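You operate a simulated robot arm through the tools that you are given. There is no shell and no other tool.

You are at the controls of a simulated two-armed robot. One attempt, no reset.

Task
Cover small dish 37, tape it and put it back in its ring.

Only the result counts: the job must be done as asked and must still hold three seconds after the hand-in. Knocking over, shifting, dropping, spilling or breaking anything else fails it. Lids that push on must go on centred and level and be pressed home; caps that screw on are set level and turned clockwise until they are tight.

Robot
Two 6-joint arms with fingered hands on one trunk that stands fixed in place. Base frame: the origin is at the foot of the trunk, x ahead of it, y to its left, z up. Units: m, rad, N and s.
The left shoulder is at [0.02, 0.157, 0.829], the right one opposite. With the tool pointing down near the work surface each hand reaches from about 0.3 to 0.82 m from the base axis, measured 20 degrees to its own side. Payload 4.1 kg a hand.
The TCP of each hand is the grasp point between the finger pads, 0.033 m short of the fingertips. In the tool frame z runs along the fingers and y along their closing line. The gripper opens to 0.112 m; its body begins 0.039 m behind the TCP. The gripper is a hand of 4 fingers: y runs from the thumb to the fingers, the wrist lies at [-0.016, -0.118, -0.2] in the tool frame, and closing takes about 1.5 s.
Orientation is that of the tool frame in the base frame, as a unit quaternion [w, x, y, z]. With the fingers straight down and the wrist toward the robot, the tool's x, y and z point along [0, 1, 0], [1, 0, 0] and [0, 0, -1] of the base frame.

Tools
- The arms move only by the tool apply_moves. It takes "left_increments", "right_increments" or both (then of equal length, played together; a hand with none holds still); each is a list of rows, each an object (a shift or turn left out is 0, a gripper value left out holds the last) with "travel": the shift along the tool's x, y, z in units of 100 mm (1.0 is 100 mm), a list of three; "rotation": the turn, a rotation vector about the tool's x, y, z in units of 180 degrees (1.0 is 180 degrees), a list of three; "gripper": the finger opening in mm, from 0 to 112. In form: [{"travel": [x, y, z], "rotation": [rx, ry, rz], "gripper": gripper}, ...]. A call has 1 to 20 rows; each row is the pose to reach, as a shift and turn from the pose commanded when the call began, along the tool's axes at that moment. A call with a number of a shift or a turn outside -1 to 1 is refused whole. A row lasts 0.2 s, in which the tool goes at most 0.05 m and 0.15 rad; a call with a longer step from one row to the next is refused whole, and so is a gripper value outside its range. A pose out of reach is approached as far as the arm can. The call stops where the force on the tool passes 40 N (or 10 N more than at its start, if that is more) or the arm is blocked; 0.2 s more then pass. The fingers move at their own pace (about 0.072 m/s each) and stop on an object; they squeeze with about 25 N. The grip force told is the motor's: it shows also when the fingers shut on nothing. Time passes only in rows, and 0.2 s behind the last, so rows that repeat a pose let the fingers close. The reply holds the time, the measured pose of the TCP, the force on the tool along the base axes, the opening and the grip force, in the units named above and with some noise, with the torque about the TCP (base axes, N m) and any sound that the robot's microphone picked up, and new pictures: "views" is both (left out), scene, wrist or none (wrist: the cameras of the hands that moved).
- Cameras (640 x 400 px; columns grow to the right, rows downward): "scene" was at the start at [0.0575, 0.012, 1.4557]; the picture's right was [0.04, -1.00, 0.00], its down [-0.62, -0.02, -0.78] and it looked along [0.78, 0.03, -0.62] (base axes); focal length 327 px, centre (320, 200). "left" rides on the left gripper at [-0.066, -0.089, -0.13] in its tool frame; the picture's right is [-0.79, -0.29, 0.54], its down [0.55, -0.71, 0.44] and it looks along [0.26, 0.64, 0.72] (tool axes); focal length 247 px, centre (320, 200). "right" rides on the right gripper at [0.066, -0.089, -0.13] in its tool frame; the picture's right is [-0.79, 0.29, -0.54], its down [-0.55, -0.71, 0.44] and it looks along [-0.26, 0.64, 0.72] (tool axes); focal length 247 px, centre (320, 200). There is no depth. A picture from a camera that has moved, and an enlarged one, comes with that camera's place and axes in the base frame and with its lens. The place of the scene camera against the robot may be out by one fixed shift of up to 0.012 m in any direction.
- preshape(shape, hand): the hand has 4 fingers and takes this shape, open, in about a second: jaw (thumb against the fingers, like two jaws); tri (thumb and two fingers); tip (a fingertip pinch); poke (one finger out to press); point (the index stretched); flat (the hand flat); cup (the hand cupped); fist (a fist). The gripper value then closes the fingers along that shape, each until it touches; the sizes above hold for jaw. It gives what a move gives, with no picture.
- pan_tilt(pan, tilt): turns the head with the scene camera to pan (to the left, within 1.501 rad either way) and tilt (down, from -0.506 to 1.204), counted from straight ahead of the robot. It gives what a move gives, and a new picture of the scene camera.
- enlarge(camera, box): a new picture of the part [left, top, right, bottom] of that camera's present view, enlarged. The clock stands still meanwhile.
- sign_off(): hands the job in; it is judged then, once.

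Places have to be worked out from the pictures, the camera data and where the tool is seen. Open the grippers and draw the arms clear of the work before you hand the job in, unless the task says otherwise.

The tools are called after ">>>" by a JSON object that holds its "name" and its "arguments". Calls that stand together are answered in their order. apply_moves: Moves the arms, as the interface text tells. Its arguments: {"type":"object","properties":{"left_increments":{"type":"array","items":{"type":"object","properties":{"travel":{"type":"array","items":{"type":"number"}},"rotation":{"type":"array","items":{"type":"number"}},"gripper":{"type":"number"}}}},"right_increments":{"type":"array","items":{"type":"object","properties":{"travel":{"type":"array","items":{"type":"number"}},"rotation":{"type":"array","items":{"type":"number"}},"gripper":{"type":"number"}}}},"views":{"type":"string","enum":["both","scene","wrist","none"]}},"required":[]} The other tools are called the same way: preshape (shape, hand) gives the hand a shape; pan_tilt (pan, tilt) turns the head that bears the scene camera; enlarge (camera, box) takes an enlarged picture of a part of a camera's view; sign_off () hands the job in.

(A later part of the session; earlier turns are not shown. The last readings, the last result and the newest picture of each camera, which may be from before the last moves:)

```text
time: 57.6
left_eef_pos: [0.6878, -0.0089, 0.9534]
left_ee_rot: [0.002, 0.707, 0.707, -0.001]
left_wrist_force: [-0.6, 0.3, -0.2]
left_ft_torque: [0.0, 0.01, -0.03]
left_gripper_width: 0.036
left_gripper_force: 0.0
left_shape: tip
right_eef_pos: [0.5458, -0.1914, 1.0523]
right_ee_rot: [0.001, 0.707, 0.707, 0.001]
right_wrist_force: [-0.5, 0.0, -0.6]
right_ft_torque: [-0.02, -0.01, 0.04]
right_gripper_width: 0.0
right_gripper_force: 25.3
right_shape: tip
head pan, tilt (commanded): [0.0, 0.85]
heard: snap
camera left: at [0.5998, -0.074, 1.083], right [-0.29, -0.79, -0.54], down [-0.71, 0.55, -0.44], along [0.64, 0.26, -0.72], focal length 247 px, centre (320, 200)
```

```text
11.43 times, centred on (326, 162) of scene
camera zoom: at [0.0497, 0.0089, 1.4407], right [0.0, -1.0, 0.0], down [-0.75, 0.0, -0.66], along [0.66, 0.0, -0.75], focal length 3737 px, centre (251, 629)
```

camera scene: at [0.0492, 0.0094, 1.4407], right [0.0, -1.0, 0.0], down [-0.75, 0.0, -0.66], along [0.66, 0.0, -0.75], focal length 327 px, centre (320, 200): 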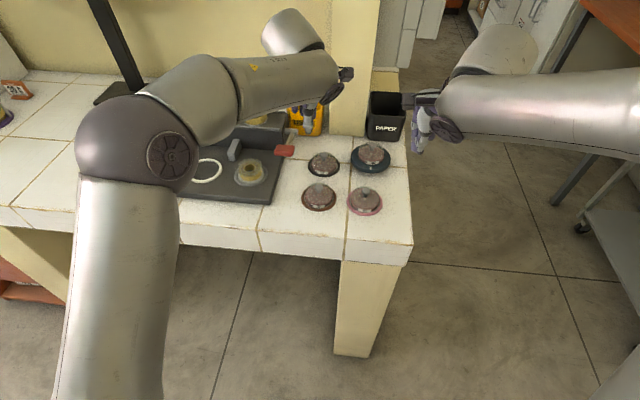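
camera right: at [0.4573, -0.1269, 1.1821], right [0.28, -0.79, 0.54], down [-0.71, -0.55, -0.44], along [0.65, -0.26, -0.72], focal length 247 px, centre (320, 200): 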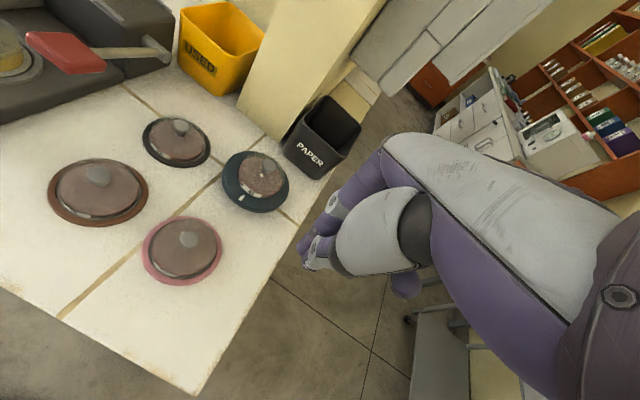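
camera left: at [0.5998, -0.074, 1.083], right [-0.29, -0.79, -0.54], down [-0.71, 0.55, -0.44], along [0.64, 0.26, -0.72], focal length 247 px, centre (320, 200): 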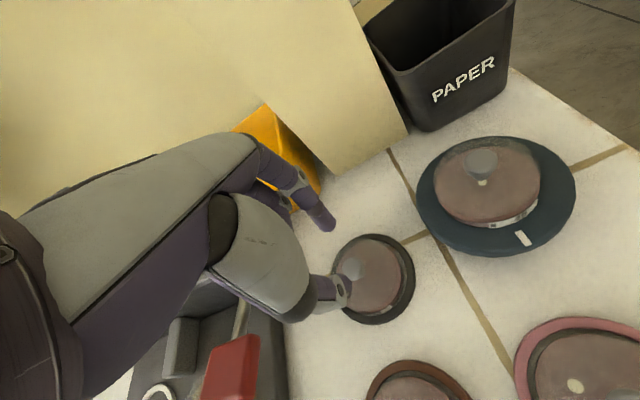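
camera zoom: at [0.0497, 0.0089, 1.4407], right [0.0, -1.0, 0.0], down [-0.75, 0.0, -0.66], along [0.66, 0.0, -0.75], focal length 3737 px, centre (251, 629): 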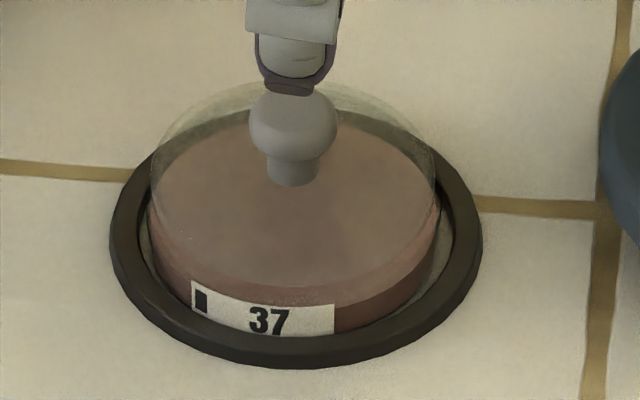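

I heard a snap as the fingers opened; it could be the lid settling on or coming off. I'll press the knob centrally with closed fingertips to make certain it's home.

>>> {"name": "apply_moves", "arguments": {"left_increments": [{"travel": [0, 0, 0], "gripper": 10}, {"travel": [0.03, -0.016, 0], "gripper": 0}, {"travel": [0.03, -0.016, 0], "gripper": 0}, {"travel": [0.03, -0.016, 0], "gripper": 0}, {"travel": [0.03, -0.016, 0.15]}, {"travel": [0.03, -0.016, 0.25]}], "views": "none"}}

>>> {"name": "enlarge", "arguments": {"camera": "right", "box": [140, 85, 230, 165]}}

>>> {"name": "enlarge", "arguments": {"camera": "left", "box": [290, 195, 430, 330]}}

```text
time: 59.0
left_eef_pos: [0.6871, -0.0055, 0.9278]
left_ee_rot: [0.001, 0.707, 0.707, 0.0]
left_wrist_force: [-0.2, -0.2, -0.3]
left_ft_torque: [0.03, 0.0, 0.0]
left_gripper_width: 0.0002
left_gripper_force: 25.1
left_shape: tip
right_eef_pos: [0.5473, -0.1922, 1.0516]
right_ee_rot: [0.002, 0.707, 0.708, 0.001]
right_wrist_force: [0.1, -0.1, 1.4]
right_ft_torque: [0.01, -0.02, 0.0]
right_gripper_width: 0.0
right_gripper_force: 25.0
right_shape: tip
head pan, tilt (commanded): [0.0, 0.85]
```

```text
5.00 times, centred on (185, 125) of right
camera zoom: at [0.4573, -0.1269, 1.1822], right [0.28, -0.79, 0.54], down [-0.71, -0.55, -0.44], along [0.65, -0.26, -0.72], focal length 1235 px, centre (995, 575)
```

zoom: 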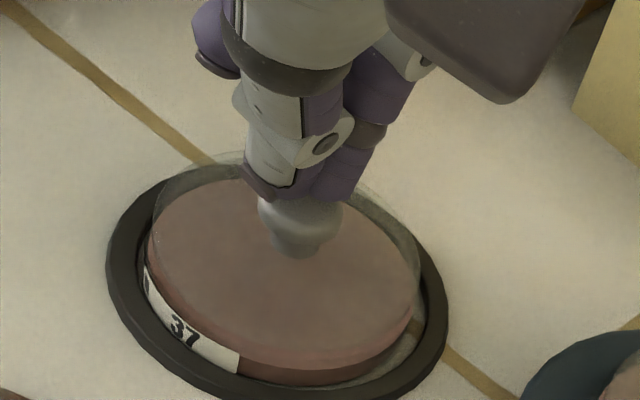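

```text
2.96 times, centred on (360, 262) of left
camera zoom: at [0.5982, -0.0711, 1.0574], right [-0.29, -0.79, -0.54], down [-0.71, 0.55, -0.44], along [0.64, 0.26, -0.72], focal length 732 px, centre (202, 15)
```

zoom: 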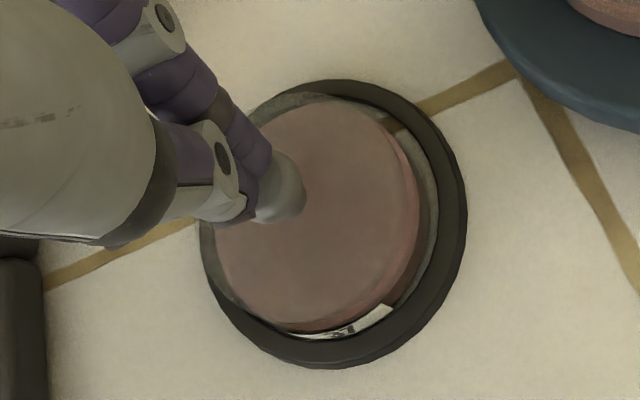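

The closed tips are right over the knob. Now I'll press down in small steps.

>>> {"name": "apply_moves", "arguments": {"left_increments": [{"travel": [0, 0, 0.03]}, {"travel": [0, 0, 0.045]}, {"travel": [0, 0, 0.06]}, {"travel": [0, 0, 0.07]}, {"travel": [0, 0, 0.08]}, {"travel": [0, 0, 0.08]}], "views": "none"}}

```text
time: 60.5
left_eef_pos: [0.6871, -0.0059, 0.924]
left_ee_rot: [0.003, 0.708, 0.706, 0.0]
left_wrist_force: [-5.1, -0.5, 31.1]
left_ft_torque: [-0.02, 0.43, -0.02]
left_gripper_width: 0.0001
left_gripper_force: 25.1
left_shape: tip
right_eef_pos: [0.5446, -0.1916, 1.0526]
right_ee_rot: [0.002, 0.707, 0.707, 0.002]
right_wrist_force: [-1.2, -0.2, -0.3]
right_ft_torque: [0.01, 0.0, 0.01]
right_gripper_width: 0.0001
right_gripper_force: 25.2
right_shape: tip
head pan, tilt (commanded): [0.0, 0.85]
```

31 N straight down brings no new snap and the knob height matches the seated state, so the lid is on. Next I'll rise clear and shape the left hand as a jaw to grip the dish by its sides.

>>> {"name": "apply_moves", "arguments": {"left_increments": [{"travel": [0, 0, -0.05]}, {"travel": [0, 0, -0.3]}, {"travel": [0, 0, -0.6]}, {"travel": [0, 0, -0.9]}], "views": "none"}}

>>> {"name": "preshape", "arguments": {"shape": "jaw", "hand": "left"}}

>>> {"name": "apply_moves", "arguments": {"left_increments": [{"gripper": 90}, {"gripper": 90}, {"gripper": 90}], "views": "both"}}

>>> {"name": "enlarge", "arguments": {"camera": "right", "box": [110, 40, 250, 180]}}

>>> {"name": "enlarge", "arguments": {"camera": "left", "box": [250, 150, 450, 350]}}

```text
time: 61.5
left_eef_pos: [0.6863, -0.0061, 1.0078]
left_ee_rot: [0.0, 0.707, 0.707, 0.0]
left_wrist_force: [-0.9, 0.0, -0.5]
left_ft_torque: [0.02, 0.0, 0.01]
left_gripper_width: 0.0
left_gripper_force: 25.6
left_shape: tip
right_eef_pos: [0.5457, -0.1915, 1.0528]
right_ee_rot: [0.001, 0.707, 0.707, 0.001]
right_wrist_force: [0.4, 0.0, 0.3]
right_ft_torque: [-0.02, 0.02, 0.02]
right_gripper_width: 0.0
right_gripper_force: 24.7
right_shape: tip
head pan, tilt (commanded): [0.0, 0.85]
```

```text
time: 62.4
left_eef_pos: [0.688, -0.0084, 1.0084]
left_ee_rot: [0.0, 0.707, 0.707, 0.0]
left_wrist_force: [0.5, -1.2, -0.2]
left_ft_torque: [-0.02, 0.05, 0.0]
left_gripper_width: 0.1115
left_gripper_force: 0.0
left_shape: jaw
right_eef_pos: [0.5464, -0.1909, 1.0524]
right_ee_rot: [0.001, 0.707, 0.707, 0.001]
right_wrist_force: [-0.5, 0.7, 0.4]
right_ft_torque: [0.01, -0.05, -0.01]
right_gripper_width: 0.0001
right_gripper_force: 25.2
right_shape: tip
head pan, tilt (commanded): [0.0, 0.85]
```

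```text
time: 63.1
left_eef_pos: [0.6876, -0.0075, 1.01]
left_ee_rot: [0.001, 0.708, 0.707, 0.0]
left_wrist_force: [-0.3, 0.2, -0.3]
left_ft_torque: [-0.01, 0.01, 0.02]
left_gripper_width: 0.0905
left_gripper_force: 0.0
left_shape: jaw
right_eef_pos: [0.5456, -0.1927, 1.0521]
right_ee_rot: [0.001, 0.707, 0.707, 0.001]
right_wrist_force: [0.4, -0.3, 0.0]
right_ft_torque: [0.0, 0.03, 0.0]
right_gripper_width: 0.0
right_gripper_force: 24.9
right_shape: tip
head pan, tilt (commanded): [0.0, 0.85]
camera scene: at [0.0496, 0.0089, 1.4407], right [0.0, -1.0, 0.0], down [-0.75, 0.0, -0.66], along [0.66, 0.0, -0.75], focal length 327 px, centre (320, 200)
camera left: at [0.5984, -0.0719, 1.1392], right [-0.29, -0.79, -0.54], down [-0.71, 0.55, -0.44], along [0.64, 0.26, -0.72], focal length 247 px, centre (320, 200)
```

scene: 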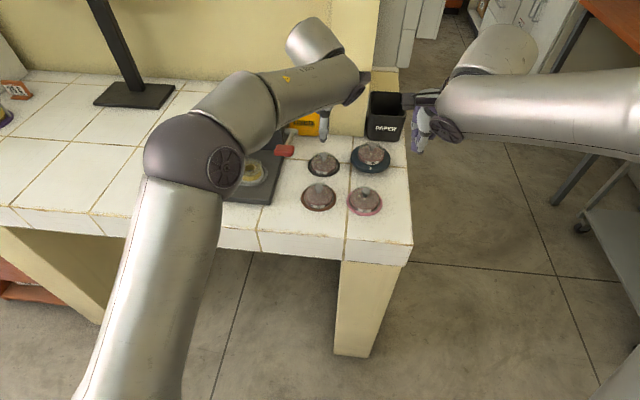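
left: 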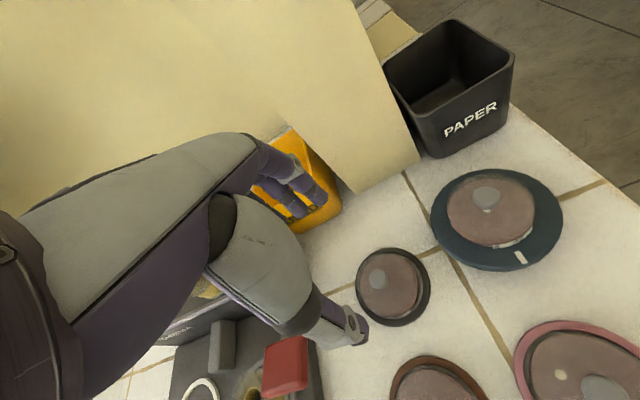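

```text
2.86 times, centred on (180, 110) of right
camera zoom: at [0.4573, -0.1269, 1.1821], right [0.28, -0.79, 0.54], down [-0.71, -0.55, -0.44], along [0.65, -0.26, -0.72], focal length 706 px, centre (720, 457)
```

zoom: 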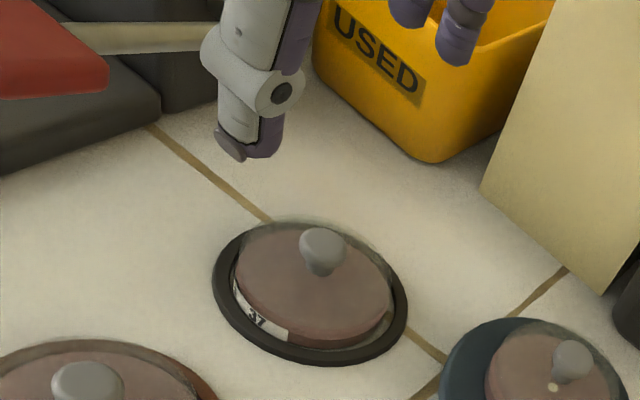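

```text
2.00 times, centred on (350, 250) of left
camera zoom: at [0.5984, -0.0719, 1.1392], right [-0.29, -0.79, -0.54], down [-0.71, 0.55, -0.44], along [0.64, 0.26, -0.72], focal length 494 px, centre (260, 100)
```

zoom: 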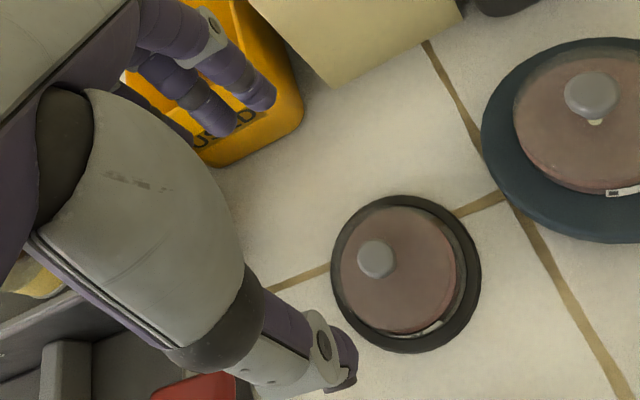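

The thumb and fingers straddle the dish neatly, with the dish centre about 3 mm off in the tool frame. I'll correct that and descend around the dish to just above the ring.

>>> {"name": "apply_moves", "arguments": {"left_increments": [{"travel": [-0.03, -0.025, 0.3], "gripper": 88}, {"travel": [-0.03, -0.025, 0.6], "gripper": 88}, {"travel": [-0.03, -0.025, 0.9], "gripper": 88}, {"travel": [-0.03, -0.025, 1.0], "gripper": 88}, {"travel": [-0.03, -0.025, 1.0], "gripper": 88}], "views": "wrist"}}

>>> {"name": "enlarge", "arguments": {"camera": "right", "box": [110, 60, 250, 180]}}

>>> {"name": "enlarge", "arguments": {"camera": "left", "box": [270, 170, 430, 350]}}

>>> {"name": "enlarge", "arguments": {"camera": "scene", "box": [290, 120, 360, 190]}}

```text
time: 64.3
left_eef_pos: [0.6841, -0.0104, 0.9091]
left_ee_rot: [0.0, 0.707, 0.707, -0.001]
left_wrist_force: [0.1, -0.5, 0.6]
left_ft_torque: [-0.01, 0.01, -0.01]
left_gripper_width: 0.0884
left_gripper_force: 0.0
left_shape: jaw
right_eef_pos: [0.5463, -0.1912, 1.0525]
right_ee_rot: [0.001, 0.707, 0.708, 0.002]
right_wrist_force: [0.5, 0.1, -0.5]
right_ft_torque: [0.0, -0.03, -0.03]
right_gripper_width: 0.0
right_gripper_force: 24.8
right_shape: tip
head pan, tilt (commanded): [0.0, 0.85]
camera left: at [0.5954, -0.0751, 1.0392], right [-0.29, -0.79, -0.54], down [-0.71, 0.55, -0.44], along [0.64, 0.26, -0.72], focal length 247 px, centre (320, 200)
```

left: 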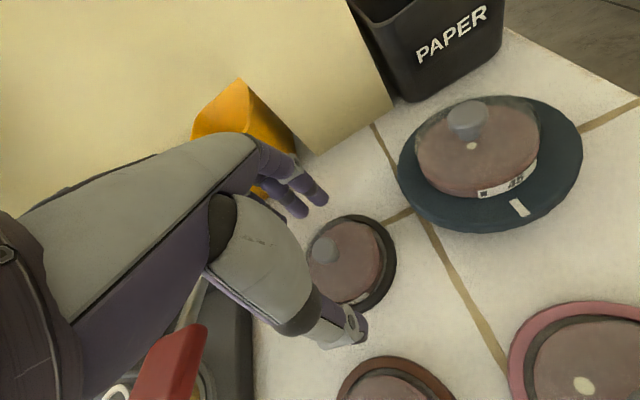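

```text
3.33 times, centred on (180, 120) of right
camera zoom: at [0.4573, -0.1269, 1.1822], right [0.28, -0.79, 0.54], down [-0.71, -0.55, -0.44], along [0.65, -0.26, -0.72], focal length 823 px, centre (787, 467)
```

zoom: 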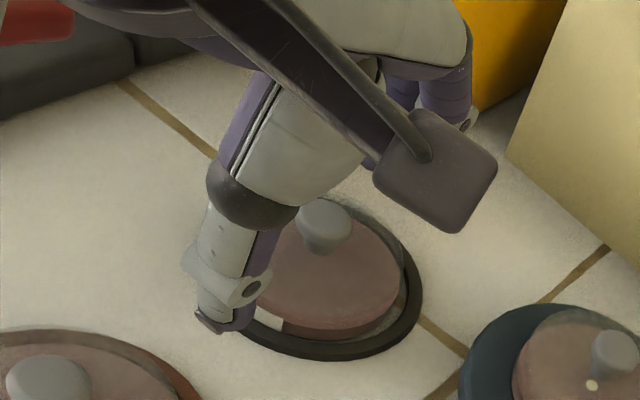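

```text
2.22 times, centred on (350, 260) of left
camera zoom: at [0.5954, -0.0751, 1.0392], right [-0.29, -0.79, -0.54], down [-0.71, 0.55, -0.44], along [0.64, 0.26, -0.72], focal length 549 px, centre (253, 67)
```

zoom: 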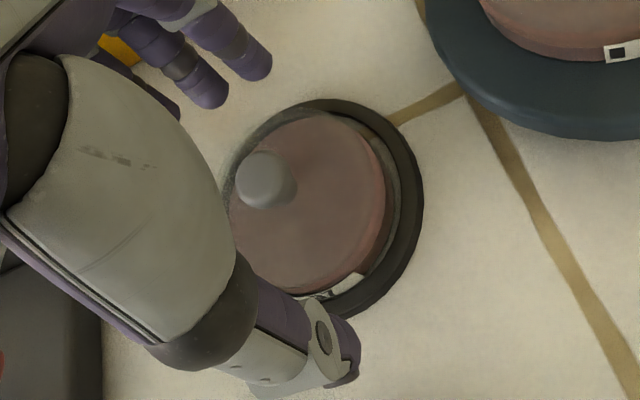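

```text
5.71 times, centred on (325, 155) of scene
camera zoom: at [0.0495, 0.0089, 1.4407], right [0.0, -1.0, 0.0], down [-0.75, 0.0, -0.66], along [0.66, 0.0, -0.75], focal length 1869 px, centre (291, 457)
```

zoom: 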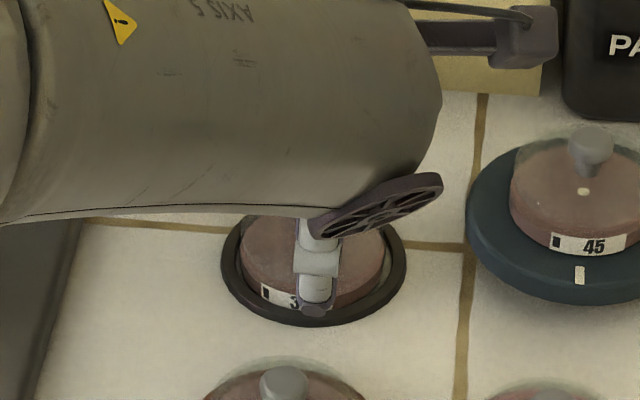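

Thumb and fingers are spread on both sides of the dish with clear space. I'll lower further, watching for contact with the ring.

>>> {"name": "apply_moves", "arguments": {"left_increments": [{"travel": [0, 0, 0.07]}, {"travel": [0, 0, 0.12]}, {"travel": [0, 0, 0.14]}, {"travel": [0, 0, 0.16]}, {"travel": [0, 0, 0.18]}, {"travel": [0, 0, 0.18]}], "views": "none"}}

>>> {"name": "enlarge", "arguments": {"camera": "right", "box": [110, 70, 230, 180]}}

>>> {"name": "enlarge", "arguments": {"camera": "left", "box": [270, 170, 430, 350]}}

```text
time: 65.8
left_eef_pos: [0.6843, -0.0094, 0.8926]
left_ee_rot: [0.001, 0.707, 0.707, -0.001]
left_wrist_force: [1.0, 0.7, 0.0]
left_ft_torque: [-0.02, 0.0, -0.02]
left_gripper_width: 0.0884
left_gripper_force: 0.1
left_shape: jaw
right_eef_pos: [0.5455, -0.1918, 1.0517]
right_ee_rot: [0.002, 0.707, 0.707, 0.002]
right_wrist_force: [-0.4, -0.2, -0.2]
right_ft_torque: [-0.04, 0.02, -0.03]
right_gripper_width: 0.0
right_gripper_force: 24.8
right_shape: tip
head pan, tilt (commanded): [0.0, 0.85]
```

```text
3.64 times, centred on (170, 125) of right
camera zoom: at [0.4573, -0.1269, 1.1821], right [0.28, -0.79, 0.54], down [-0.71, -0.55, -0.44], along [0.65, -0.26, -0.72], focal length 898 px, centre (866, 473)
```

zoom: 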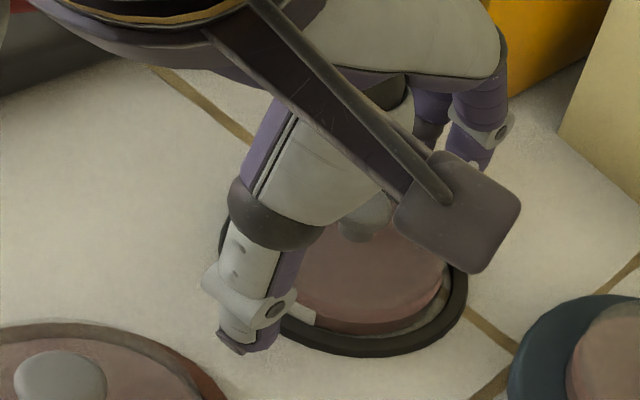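

```text
2.22 times, centred on (350, 260) of left
camera zoom: at [0.5954, -0.0743, 1.0216], right [-0.29, -0.79, -0.54], down [-0.71, 0.55, -0.44], along [0.64, 0.26, -0.72], focal length 549 px, centre (253, 67)
```

zoom: 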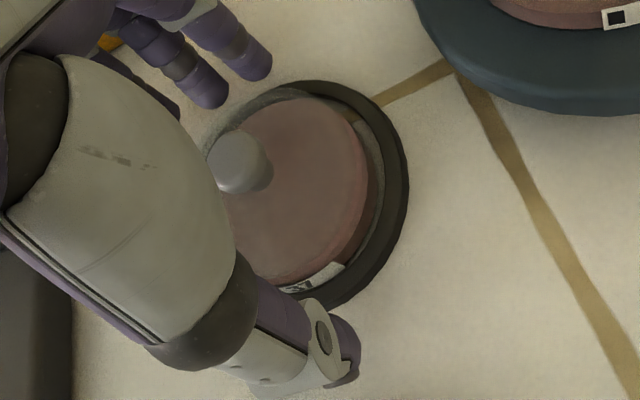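

There's still no contact. I'll lower another 2 mm and begin closing on the dish walls gradually.

>>> {"name": "apply_moves", "arguments": {"left_increments": [{"travel": [0, 0, 0.02]}, {"travel": [0, 0, 0.02], "gripper": 78}, {"travel": [0, 0, 0.02], "gripper": 72}, {"travel": [0, 0, 0.02], "gripper": 72}], "views": "none"}}

>>> {"name": "enlarge", "arguments": {"camera": "left", "box": [270, 170, 430, 350]}}

>>> {"name": "enlarge", "arguments": {"camera": "right", "box": [130, 80, 220, 170]}}

```text
time: 66.8
left_eef_pos: [0.6845, -0.0094, 0.8902]
left_ee_rot: [-0.001, 0.707, 0.707, -0.001]
left_wrist_force: [-0.6, -0.2, 0.1]
left_ft_torque: [-0.03, -0.02, 0.02]
left_gripper_width: 0.0726
left_gripper_force: 0.0
left_shape: jaw
right_eef_pos: [0.5463, -0.1912, 1.0528]
right_ee_rot: [0.001, 0.707, 0.707, 0.002]
right_wrist_force: [0.2, 0.1, 0.0]
right_ft_torque: [0.01, 0.0, 0.0]
right_gripper_width: 0.0
right_gripper_force: 24.9
right_shape: tip
head pan, tilt (commanded): [0.0, 0.85]
```

```text
2.22 times, centred on (350, 260) of left
camera zoom: at [0.5954, -0.0744, 1.0196], right [-0.29, -0.79, -0.54], down [-0.71, 0.55, -0.44], along [0.64, 0.26, -0.72], focal length 549 px, centre (253, 67)
```

zoom: 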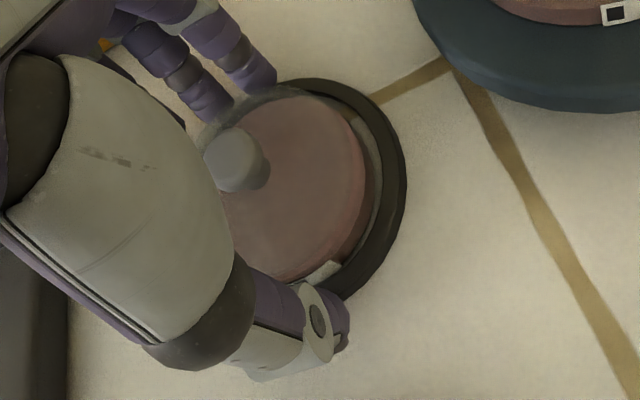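

```text
4.44 times, centred on (175, 125) of right
camera zoom: at [0.4573, -0.1269, 1.1821], right [0.28, -0.79, 0.54], down [-0.71, -0.55, -0.44], along [0.65, -0.26, -0.72], focal length 1098 px, centre (964, 533)
```

zoom: 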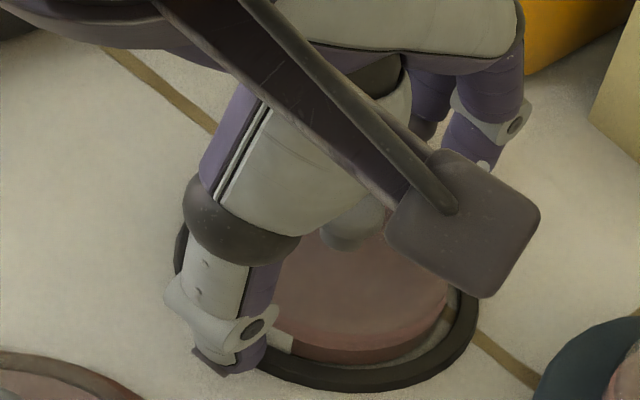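

The fingers are closing in without touching anything else. I'll now close until they stop on the dish.

>>> {"name": "apply_moves", "arguments": {"left_increments": [{"gripper": 66}, {"gripper": 62}, {"gripper": 58}, {"gripper": 55}, {"gripper": 55}], "views": "none"}}

>>> {"name": "enlarge", "arguments": {"camera": "left", "box": [270, 170, 430, 350]}}

>>> {"name": "enlarge", "arguments": {"camera": "right", "box": [130, 80, 220, 170]}}

>>> {"name": "enlarge", "arguments": {"camera": "scene", "box": [300, 140, 350, 185]}}

```text
time: 68.0
left_eef_pos: [0.6851, -0.0091, 0.8908]
left_ee_rot: [0.0, 0.707, 0.707, -0.001]
left_wrist_force: [0.8, 0.8, -0.7]
left_ft_torque: [-0.04, -0.01, 0.01]
left_gripper_width: 0.0608
left_gripper_force: 24.3
left_shape: jaw
right_eef_pos: [0.5461, -0.1922, 1.0529]
right_ee_rot: [0.001, 0.707, 0.707, 0.002]
right_wrist_force: [-0.6, -0.2, -1.1]
right_ft_torque: [-0.01, -0.03, 0.02]
right_gripper_width: 0.0
right_gripper_force: 24.8
right_shape: tip
head pan, tilt (commanded): [0.0, 0.85]
```

```text
2.22 times, centred on (350, 260) of left
camera zoom: at [0.5954, -0.0744, 1.0196], right [-0.29, -0.79, -0.54], down [-0.71, 0.55, -0.44], along [0.64, 0.26, -0.72], focal length 549 px, centre (253, 67)
```

zoom: 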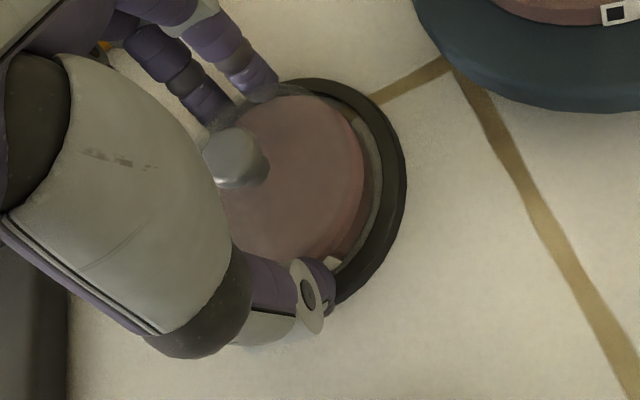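

```text
4.44 times, centred on (175, 125) of right
camera zoom: at [0.4573, -0.1269, 1.1821], right [0.28, -0.79, 0.54], down [-0.71, -0.55, -0.44], along [0.65, -0.26, -0.72], focal length 1098 px, centre (964, 533)
```

zoom: 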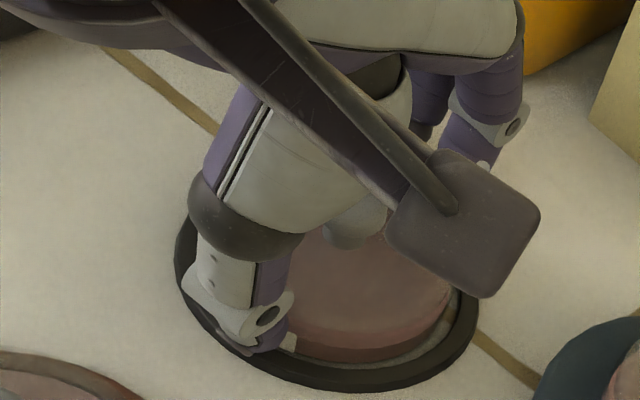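

```text
8.89 times, centred on (325, 162) of scene
camera zoom: at [0.0496, 0.0089, 1.4407], right [0.0, -1.0, 0.0], down [-0.75, 0.0, -0.66], along [0.66, 0.0, -0.75], focal length 2907 px, centre (276, 533)
```

zoom: 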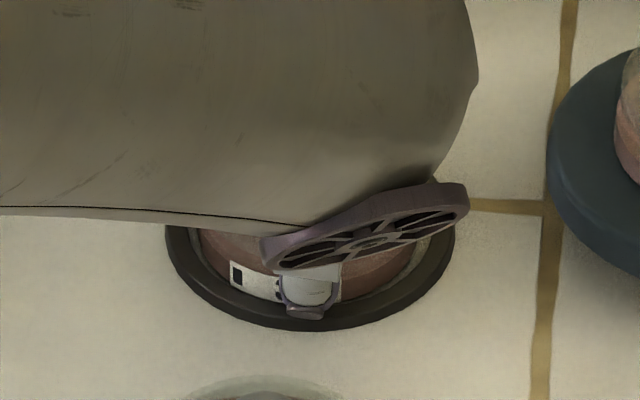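

Gripped: the fingers stopped at 61 mm with 24 N and no snap. I'll lift slowly and check that dish and lid come up together.

>>> {"name": "apply_moves", "arguments": {"left_increments": [{"travel": [0, 0, -0.03]}, {"travel": [0, 0, -0.06]}, {"travel": [0, 0, -0.1]}, {"travel": [0, 0, -0.15]}, {"travel": [0, 0, -0.15]}], "views": "none"}}

>>> {"name": "enlarge", "arguments": {"camera": "right", "box": [120, 70, 230, 175]}}

>>> {"name": "enlarge", "arguments": {"camera": "scene", "box": [300, 140, 350, 185]}}

>>> {"name": "enlarge", "arguments": {"camera": "left", "box": [270, 170, 430, 350]}}

```text
time: 69.2
left_eef_pos: [0.6852, -0.0091, 0.9038]
left_ee_rot: [0.001, 0.708, 0.706, 0.0]
left_wrist_force: [0.5, 0.4, -0.5]
left_ft_torque: [-0.01, 0.02, 0.04]
left_gripper_width: 0.0606
left_gripper_force: 24.8
left_shape: jaw
right_eef_pos: [0.5452, -0.1922, 1.0522]
right_ee_rot: [0.001, 0.708, 0.707, 0.001]
right_wrist_force: [0.1, -0.7, -0.1]
right_ft_torque: [0.0, 0.01, 0.01]
right_gripper_width: 0.0
right_gripper_force: 25.3
right_shape: tip
head pan, tilt (commanded): [0.0, 0.85]
```

```text
3.81 times, centred on (175, 122) of right
camera zoom: at [0.4573, -0.1269, 1.1821], right [0.28, -0.79, 0.54], down [-0.71, -0.55, -0.44], along [0.65, -0.26, -0.72], focal length 941 px, centre (872, 495)
```

zoom: 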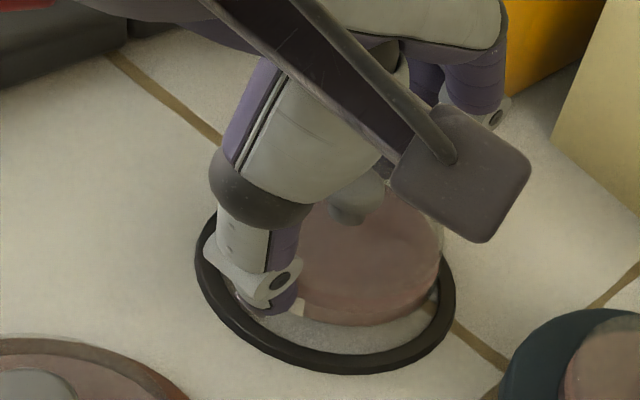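

```text
8.89 times, centred on (325, 162) of scene
camera zoom: at [0.0496, 0.0089, 1.4407], right [0.0, -1.0, 0.0], down [-0.75, 0.0, -0.66], along [0.66, 0.0, -0.75], focal length 2907 px, centre (276, 533)
```

zoom: 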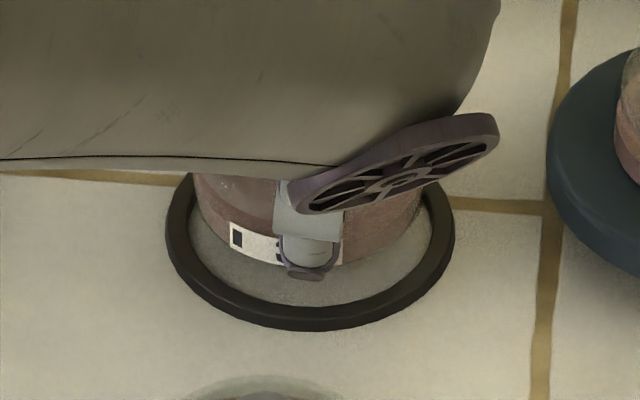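

```text
2.22 times, centred on (350, 260) of left
camera zoom: at [0.5955, -0.0744, 1.0345], right [-0.29, -0.79, -0.54], down [-0.71, 0.55, -0.44], along [0.64, 0.26, -0.72], focal length 549 px, centre (253, 67)
```

zoom: 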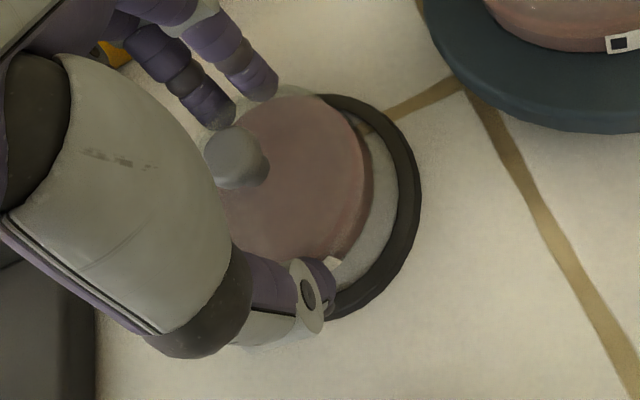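

Dish and lid come up together, leaving the black ring in place. I'll raise them well above the lever before moving across.

>>> {"name": "apply_moves", "arguments": {"left_increments": [{"travel": [0, 0, -0.2]}, {"travel": [0, 0, -0.4]}, {"travel": [0, 0, -0.6]}, {"travel": [0, 0, -0.8]}, {"travel": [0, 0, -1.0]}], "views": "both"}}

```text
time: 70.3
left_eef_pos: [0.6857, -0.0098, 1.0045]
left_ee_rot: [0.0, 0.707, 0.707, 0.0]
left_wrist_force: [0.1, -0.1, -0.7]
left_ft_torque: [-0.01, -0.01, 0.0]
left_gripper_width: 0.0608
left_gripper_force: 25.1
left_shape: jaw
right_eef_pos: [0.5464, -0.1918, 1.0519]
right_ee_rot: [0.001, 0.707, 0.707, 0.001]
right_wrist_force: [0.2, 0.0, -0.1]
right_ft_torque: [-0.01, -0.01, 0.02]
right_gripper_width: 0.0002
right_gripper_force: 24.7
right_shape: tip
head pan, tilt (commanded): [0.0, 0.85]
camera scene: at [0.0497, 0.0089, 1.4407], right [0.0, -1.0, 0.0], down [-0.75, 0.0, -0.66], along [0.66, 0.0, -0.75], focal length 327 px, centre (320, 200)
camera left: at [0.596, -0.0745, 1.1346], right [-0.29, -0.79, -0.54], down [-0.71, 0.55, -0.44], along [0.64, 0.26, -0.72], focal length 247 px, centre (320, 200)
```

scene: 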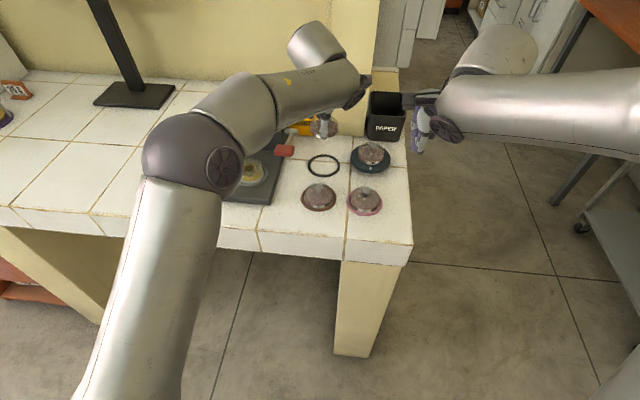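
left: 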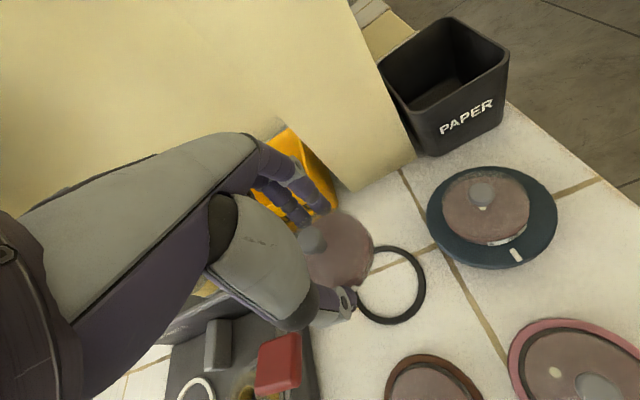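

The dish hangs securely. I'll check its tilt from the right camera and note the empty ring's position for the return.

>>> {"name": "enlarge", "arguments": {"camera": "right", "box": [120, 20, 240, 170]}}

>>> {"name": "enlarge", "arguments": {"camera": "scene", "box": [290, 105, 360, 185]}}

>>> {"name": "enlarge", "arguments": {"camera": "left", "box": [270, 180, 440, 340]}}

```text
2.67 times, centred on (180, 95) of right
camera zoom: at [0.4574, -0.1269, 1.1821], right [0.28, -0.79, 0.54], down [-0.71, -0.55, -0.44], along [0.65, -0.26, -0.72], focal length 659 px, centre (693, 480)
```

zoom: 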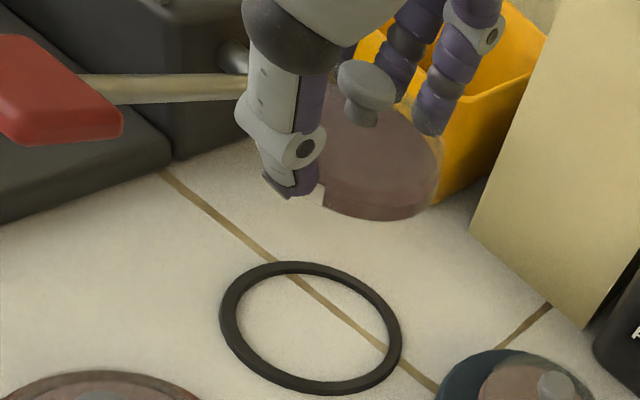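

```text
5.00 times, centred on (325, 145) of scene
camera zoom: at [0.0497, 0.0089, 1.4407], right [0.0, -1.0, 0.0], down [-0.75, 0.0, -0.66], along [0.66, 0.0, -0.75], focal length 1635 px, centre (295, 475)
```

zoom: 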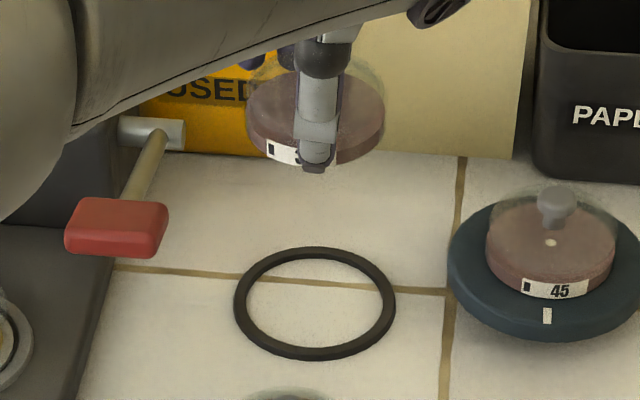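

```text
2.50 times, centred on (355, 260) of left
camera zoom: at [0.596, -0.0745, 1.1346], right [-0.29, -0.79, -0.54], down [-0.71, 0.55, -0.44], along [0.64, 0.26, -0.72], focal length 617 px, centre (232, 50)
```

zoom: 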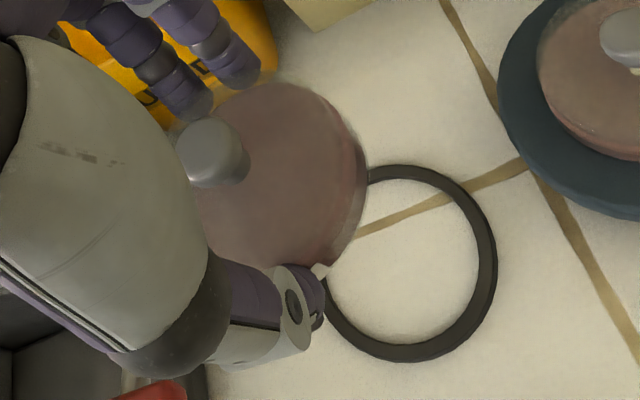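

The dish is level and the empty ring lies at about (0.683, -0.011). I'll carry the dish across to the machine's white ring, keeping high above the lever.

>>> {"name": "apply_moves", "arguments": {"left_increments": [{"travel": [0, 0, -0.25]}, {"travel": [0, 0, -0.45]}, {"travel": [0.3, -0.05, -0.45]}, {"travel": [0.65, -0.1, -0.45]}, {"travel": [1.0, -0.13, -0.45]}], "views": "none"}}

>>> {"name": "apply_moves", "arguments": {"left_increments": [{"travel": [0.35, -0.05, 0]}, {"travel": [0.7, -0.1, 0]}, {"travel": [1.0, -0.13, 0]}], "views": "none"}}

>>> {"name": "apply_moves", "arguments": {"left_increments": [{"travel": [0.35, -0.05, 0]}, {"travel": [0.7, -0.09, 0]}, {"travel": [1.0, -0.12, 0]}, {"travel": [1.0, -0.12, 0]}], "views": "both"}}

```text
time: 71.5
left_eef_pos: [0.6715, 0.0898, 1.0486]
left_ee_rot: [0.0, 0.707, 0.707, 0.001]
left_wrist_force: [0.1, 0.0, -0.6]
left_ft_torque: [0.03, 0.01, 0.03]
left_gripper_width: 0.0606
left_gripper_force: 24.8
left_shape: jaw
right_eef_pos: [0.5454, -0.1919, 1.0528]
right_ee_rot: [0.001, 0.707, 0.707, 0.001]
right_wrist_force: [0.3, -0.5, -0.1]
right_ft_torque: [0.01, -0.03, 0.01]
right_gripper_width: 0.0001
right_gripper_force: 24.9
right_shape: tip
head pan, tilt (commanded): [0.0, 0.85]
```

```text
time: 72.3
left_eef_pos: [0.6594, 0.1901, 1.049]
left_ee_rot: [0.0, 0.707, 0.707, 0.0]
left_wrist_force: [0.2, -0.7, -1.0]
left_ft_torque: [0.03, 0.01, 0.0]
left_gripper_width: 0.0606
left_gripper_force: 25.1
left_shape: jaw
right_eef_pos: [0.5459, -0.192, 1.052]
right_ee_rot: [0.001, 0.707, 0.707, 0.001]
right_wrist_force: [0.5, -0.5, 0.2]
right_ft_torque: [0.02, -0.03, 0.01]
right_gripper_width: 0.0001
right_gripper_force: 25.0
right_shape: tip
head pan, tilt (commanded): [0.0, 0.85]
```

```text
time: 73.3
left_eef_pos: [0.6479, 0.2887, 1.05]
left_ee_rot: [0.002, 0.707, 0.707, 0.0]
left_wrist_force: [0.4, 0.0, -0.4]
left_ft_torque: [-0.03, -0.01, 0.01]
left_gripper_width: 0.0605
left_gripper_force: 25.5
left_shape: jaw
right_eef_pos: [0.5457, -0.192, 1.0519]
right_ee_rot: [0.001, 0.707, 0.707, 0.001]
right_wrist_force: [0.0, -0.5, 0.4]
right_ft_torque: [0.02, 0.02, 0.02]
right_gripper_width: 0.0
right_gripper_force: 25.2
right_shape: tip
head pan, tilt (commanded): [0.0, 0.85]
camera scene: at [0.0496, 0.0088, 1.4407], right [0.0, -1.0, 0.0], down [-0.75, 0.0, -0.66], along [0.66, 0.0, -0.75], focal length 327 px, centre (320, 200)
camera left: at [0.5577, 0.225, 1.1795], right [-0.29, -0.79, -0.54], down [-0.71, 0.55, -0.44], along [0.64, 0.26, -0.72], focal length 247 px, centre (320, 200)
```

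scene: 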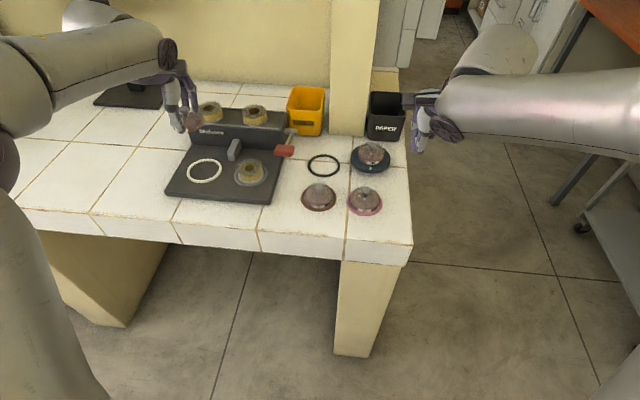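
left: 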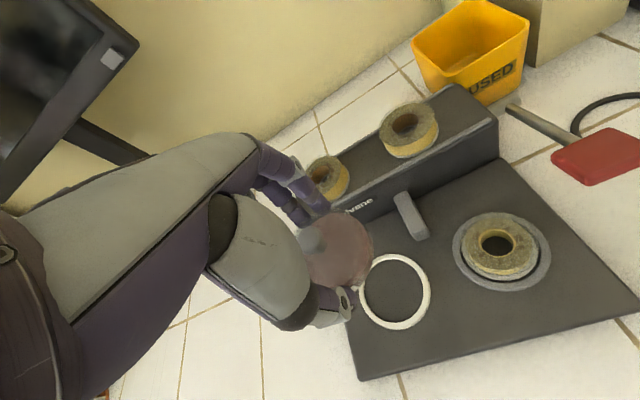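

This gives me a neat reference: right after lifting from the black ring (114 mm up), that ring's centre appeared at pixel (388, 285) in the left view. I'll zoom in on the white ring to find its centre the same way.

>>> {"name": "enlarge", "arguments": {"camera": "left", "box": [330, 230, 450, 350]}}

>>> {"name": "enlarge", "arguments": {"camera": "scene", "box": [160, 110, 250, 205]}}

```text
3.33 times, centred on (390, 290) of left
camera zoom: at [0.5577, 0.225, 1.1795], right [-0.29, -0.79, -0.54], down [-0.71, 0.55, -0.44], along [0.64, 0.26, -0.72], focal length 823 px, centre (87, -100)
```

zoom: 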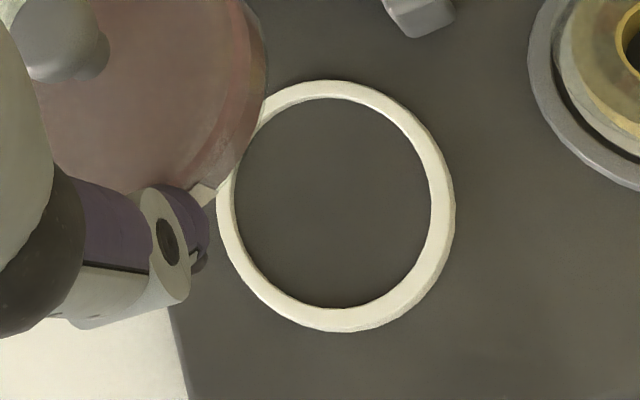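

```text
4.21 times, centred on (205, 158) of scene
camera zoom: at [0.0496, 0.0088, 1.4407], right [0.0, -1.0, 0.0], down [-0.75, 0.0, -0.66], along [0.66, 0.0, -0.75], focal length 1377 px, centre (804, 379)
```

zoom: 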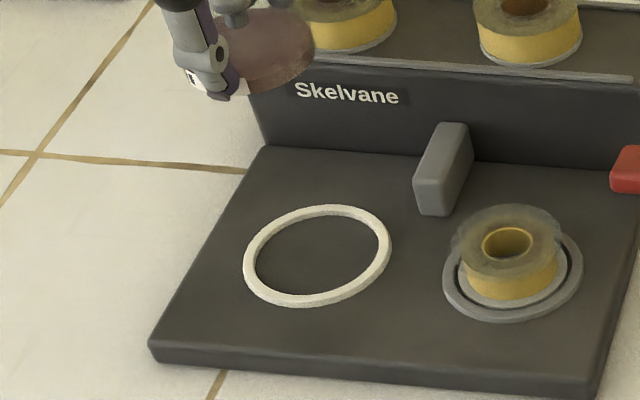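

The white ring's centre is about (-1.6, +5.8) mm from where it should be under the dish. I'll correct for that and lower to about 18 mm above the expected touchdown.

>>> {"name": "apply_moves", "arguments": {"left_increments": [{"travel": [0.015, -0.05, 0.2]}, {"travel": [0.015, -0.05, 0.5]}, {"travel": [0.015, -0.05, 0.8]}, {"travel": [0.015, -0.05, 1.0]}, {"travel": [0.015, -0.05, 1.0]}], "views": "wrist"}}

>>> {"name": "enlarge", "arguments": {"camera": "left", "box": [270, 180, 430, 340]}}

>>> {"name": "enlarge", "arguments": {"camera": "scene", "box": [165, 120, 245, 205]}}

```text
time: 74.5
left_eef_pos: [0.6416, 0.2908, 0.9488]
left_ee_rot: [0.001, 0.707, 0.707, 0.0]
left_wrist_force: [-0.4, -0.1, -0.7]
left_ft_torque: [0.02, -0.01, 0.0]
left_gripper_width: 0.0604
left_gripper_force: 25.0
left_shape: jaw
right_eef_pos: [0.5454, -0.1929, 1.0522]
right_ee_rot: [0.001, 0.707, 0.707, 0.0]
right_wrist_force: [-0.8, -0.3, -0.1]
right_ft_torque: [-0.01, -0.01, 0.02]
right_gripper_width: 0.0001
right_gripper_force: 25.2
right_shape: tip
head pan, tilt (commanded): [0.0, 0.85]
camera left: at [0.5533, 0.2267, 1.0791], right [-0.29, -0.79, -0.54], down [-0.71, 0.55, -0.44], along [0.64, 0.26, -0.72], focal length 247 px, centre (320, 200)
```

left: 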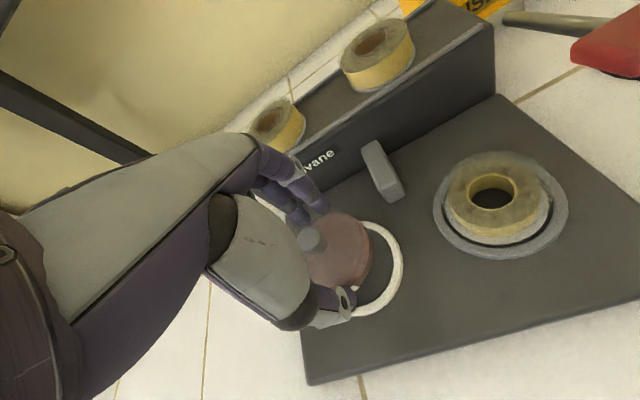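

```text
2.50 times, centred on (350, 260) of left
camera zoom: at [0.5533, 0.2267, 1.0791], right [-0.29, -0.79, -0.54], down [-0.71, 0.55, -0.44], along [0.64, 0.26, -0.72], focal length 617 px, centre (245, 50)
```

zoom: 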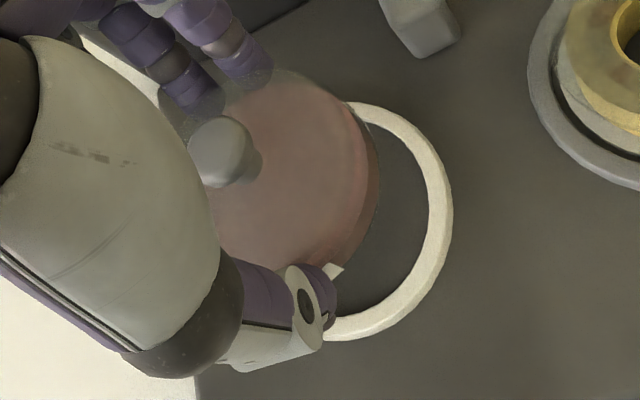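

```text
4.71 times, centred on (205, 162) of scene
camera zoom: at [0.0496, 0.0089, 1.4407], right [0.0, -1.0, 0.0], down [-0.75, 0.0, -0.66], along [0.66, 0.0, -0.75], focal length 1539 px, centre (861, 376)
```

zoom: 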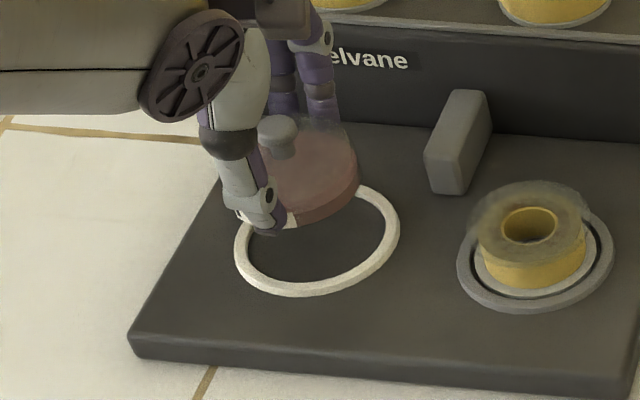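

The offset is now down to 1-2 mm. I'll lower another 20 mm and compare dish and ring again at closer range.

>>> {"name": "apply_moves", "arguments": {"left_increments": [{"travel": [0.005, -0.01, 0.07]}, {"travel": [0.005, -0.01, 0.14]}, {"travel": [0.005, -0.01, 0.2]}, {"travel": [0.005, -0.01, 0.2]}], "views": "none"}}

>>> {"name": "enlarge", "arguments": {"camera": "left", "box": [270, 180, 430, 340]}}

>>> {"name": "enlarge", "arguments": {"camera": "scene", "box": [180, 130, 230, 195]}}

```text
time: 75.5
left_eef_pos: [0.6414, 0.2927, 0.9292]
left_ee_rot: [0.001, 0.707, 0.707, -0.001]
left_wrist_force: [0.6, -0.7, -0.7]
left_ft_torque: [-0.03, 0.05, -0.01]
left_gripper_width: 0.0603
left_gripper_force: 24.7
left_shape: jaw
right_eef_pos: [0.5457, -0.1912, 1.0522]
right_ee_rot: [0.0, 0.707, 0.707, 0.002]
right_wrist_force: [-0.6, -0.5, -1.1]
right_ft_torque: [0.0, 0.0, 0.01]
right_gripper_width: 0.0
right_gripper_force: 25.1
right_shape: tip
head pan, tilt (commanded): [0.0, 0.85]
```

```text
2.50 times, centred on (350, 260) of left
camera zoom: at [0.5522, 0.2276, 1.059], right [-0.29, -0.79, -0.54], down [-0.71, 0.55, -0.44], along [0.64, 0.26, -0.72], focal length 617 px, centre (245, 50)
```

zoom: 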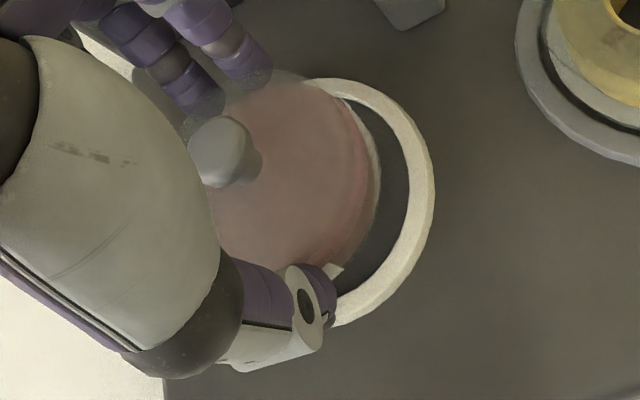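

```text
6.15 times, centred on (205, 162) of scene
camera zoom: at [0.0496, 0.0089, 1.4407], right [0.0, -1.0, 0.0], down [-0.75, 0.0, -0.66], along [0.66, 0.0, -0.75], focal length 2012 px, centre (1028, 431)
```

zoom: 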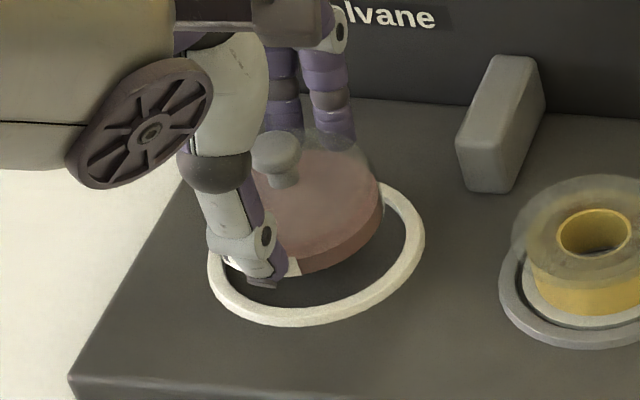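

The scene view puts dish and ring within 1 mm of each other, and the ring has about 3.5 mm of play. I'll add 0.8 mm in x and lower slowly until touchdown.

>>> {"name": "apply_moves", "arguments": {"left_increments": [{"travel": [0, 0.008, 0.05]}, {"travel": [0, 0.008, 0.1]}, {"travel": [0, 0.008, 0.12]}, {"travel": [0, 0.008, 0.14]}, {"travel": [0, 0.008, 0.16]}, {"travel": [0, 0.008, 0.175]}, {"travel": [0, 0.008, 0.175]}], "views": "none"}}

>>> {"name": "enlarge", "arguments": {"camera": "left", "box": [270, 180, 430, 340]}}

>>> {"name": "enlarge", "arguments": {"camera": "scene", "box": [180, 130, 230, 195]}}

```text
time: 77.2
left_eef_pos: [0.6399, 0.2926, 0.9124]
left_ee_rot: [0.0, 0.708, 0.707, -0.001]
left_wrist_force: [1.9, -1.0, -2.5]
left_ft_torque: [-0.05, -0.01, -0.06]
left_gripper_width: 0.0605
left_gripper_force: 24.7
left_shape: jaw
right_eef_pos: [0.5461, -0.192, 1.0521]
right_ee_rot: [0.002, 0.708, 0.707, 0.001]
right_wrist_force: [0.0, -0.1, -1.0]
right_ft_torque: [-0.03, 0.04, -0.02]
right_gripper_width: 0.0
right_gripper_force: 24.8
right_shape: tip
head pan, tilt (commanded): [0.0, 0.85]
```

```text
2.50 times, centred on (350, 260) of left
camera zoom: at [0.5526, 0.2275, 1.0415], right [-0.29, -0.79, -0.54], down [-0.71, 0.55, -0.44], along [0.64, 0.26, -0.72], focal length 617 px, centre (245, 50)
```

zoom: 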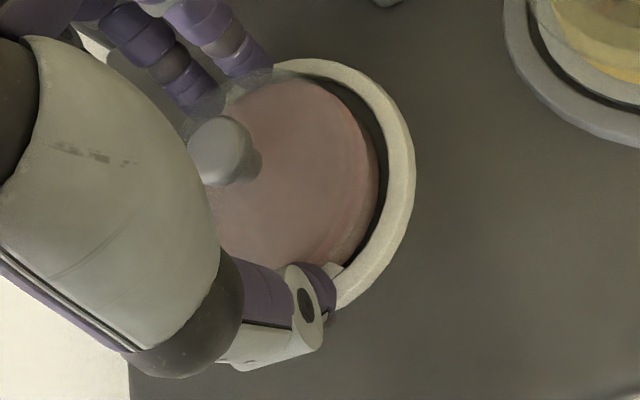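

```text
6.15 times, centred on (205, 162) of scene
camera zoom: at [0.0497, 0.0089, 1.4407], right [0.0, -1.0, 0.0], down [-0.75, 0.0, -0.66], along [0.66, 0.0, -0.75], focal length 2012 px, centre (1028, 431)
```

zoom: 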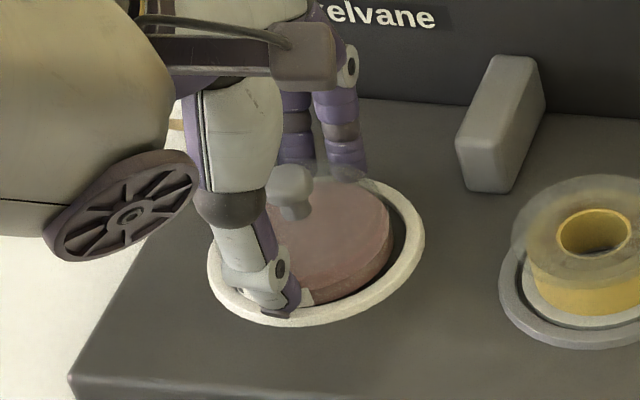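

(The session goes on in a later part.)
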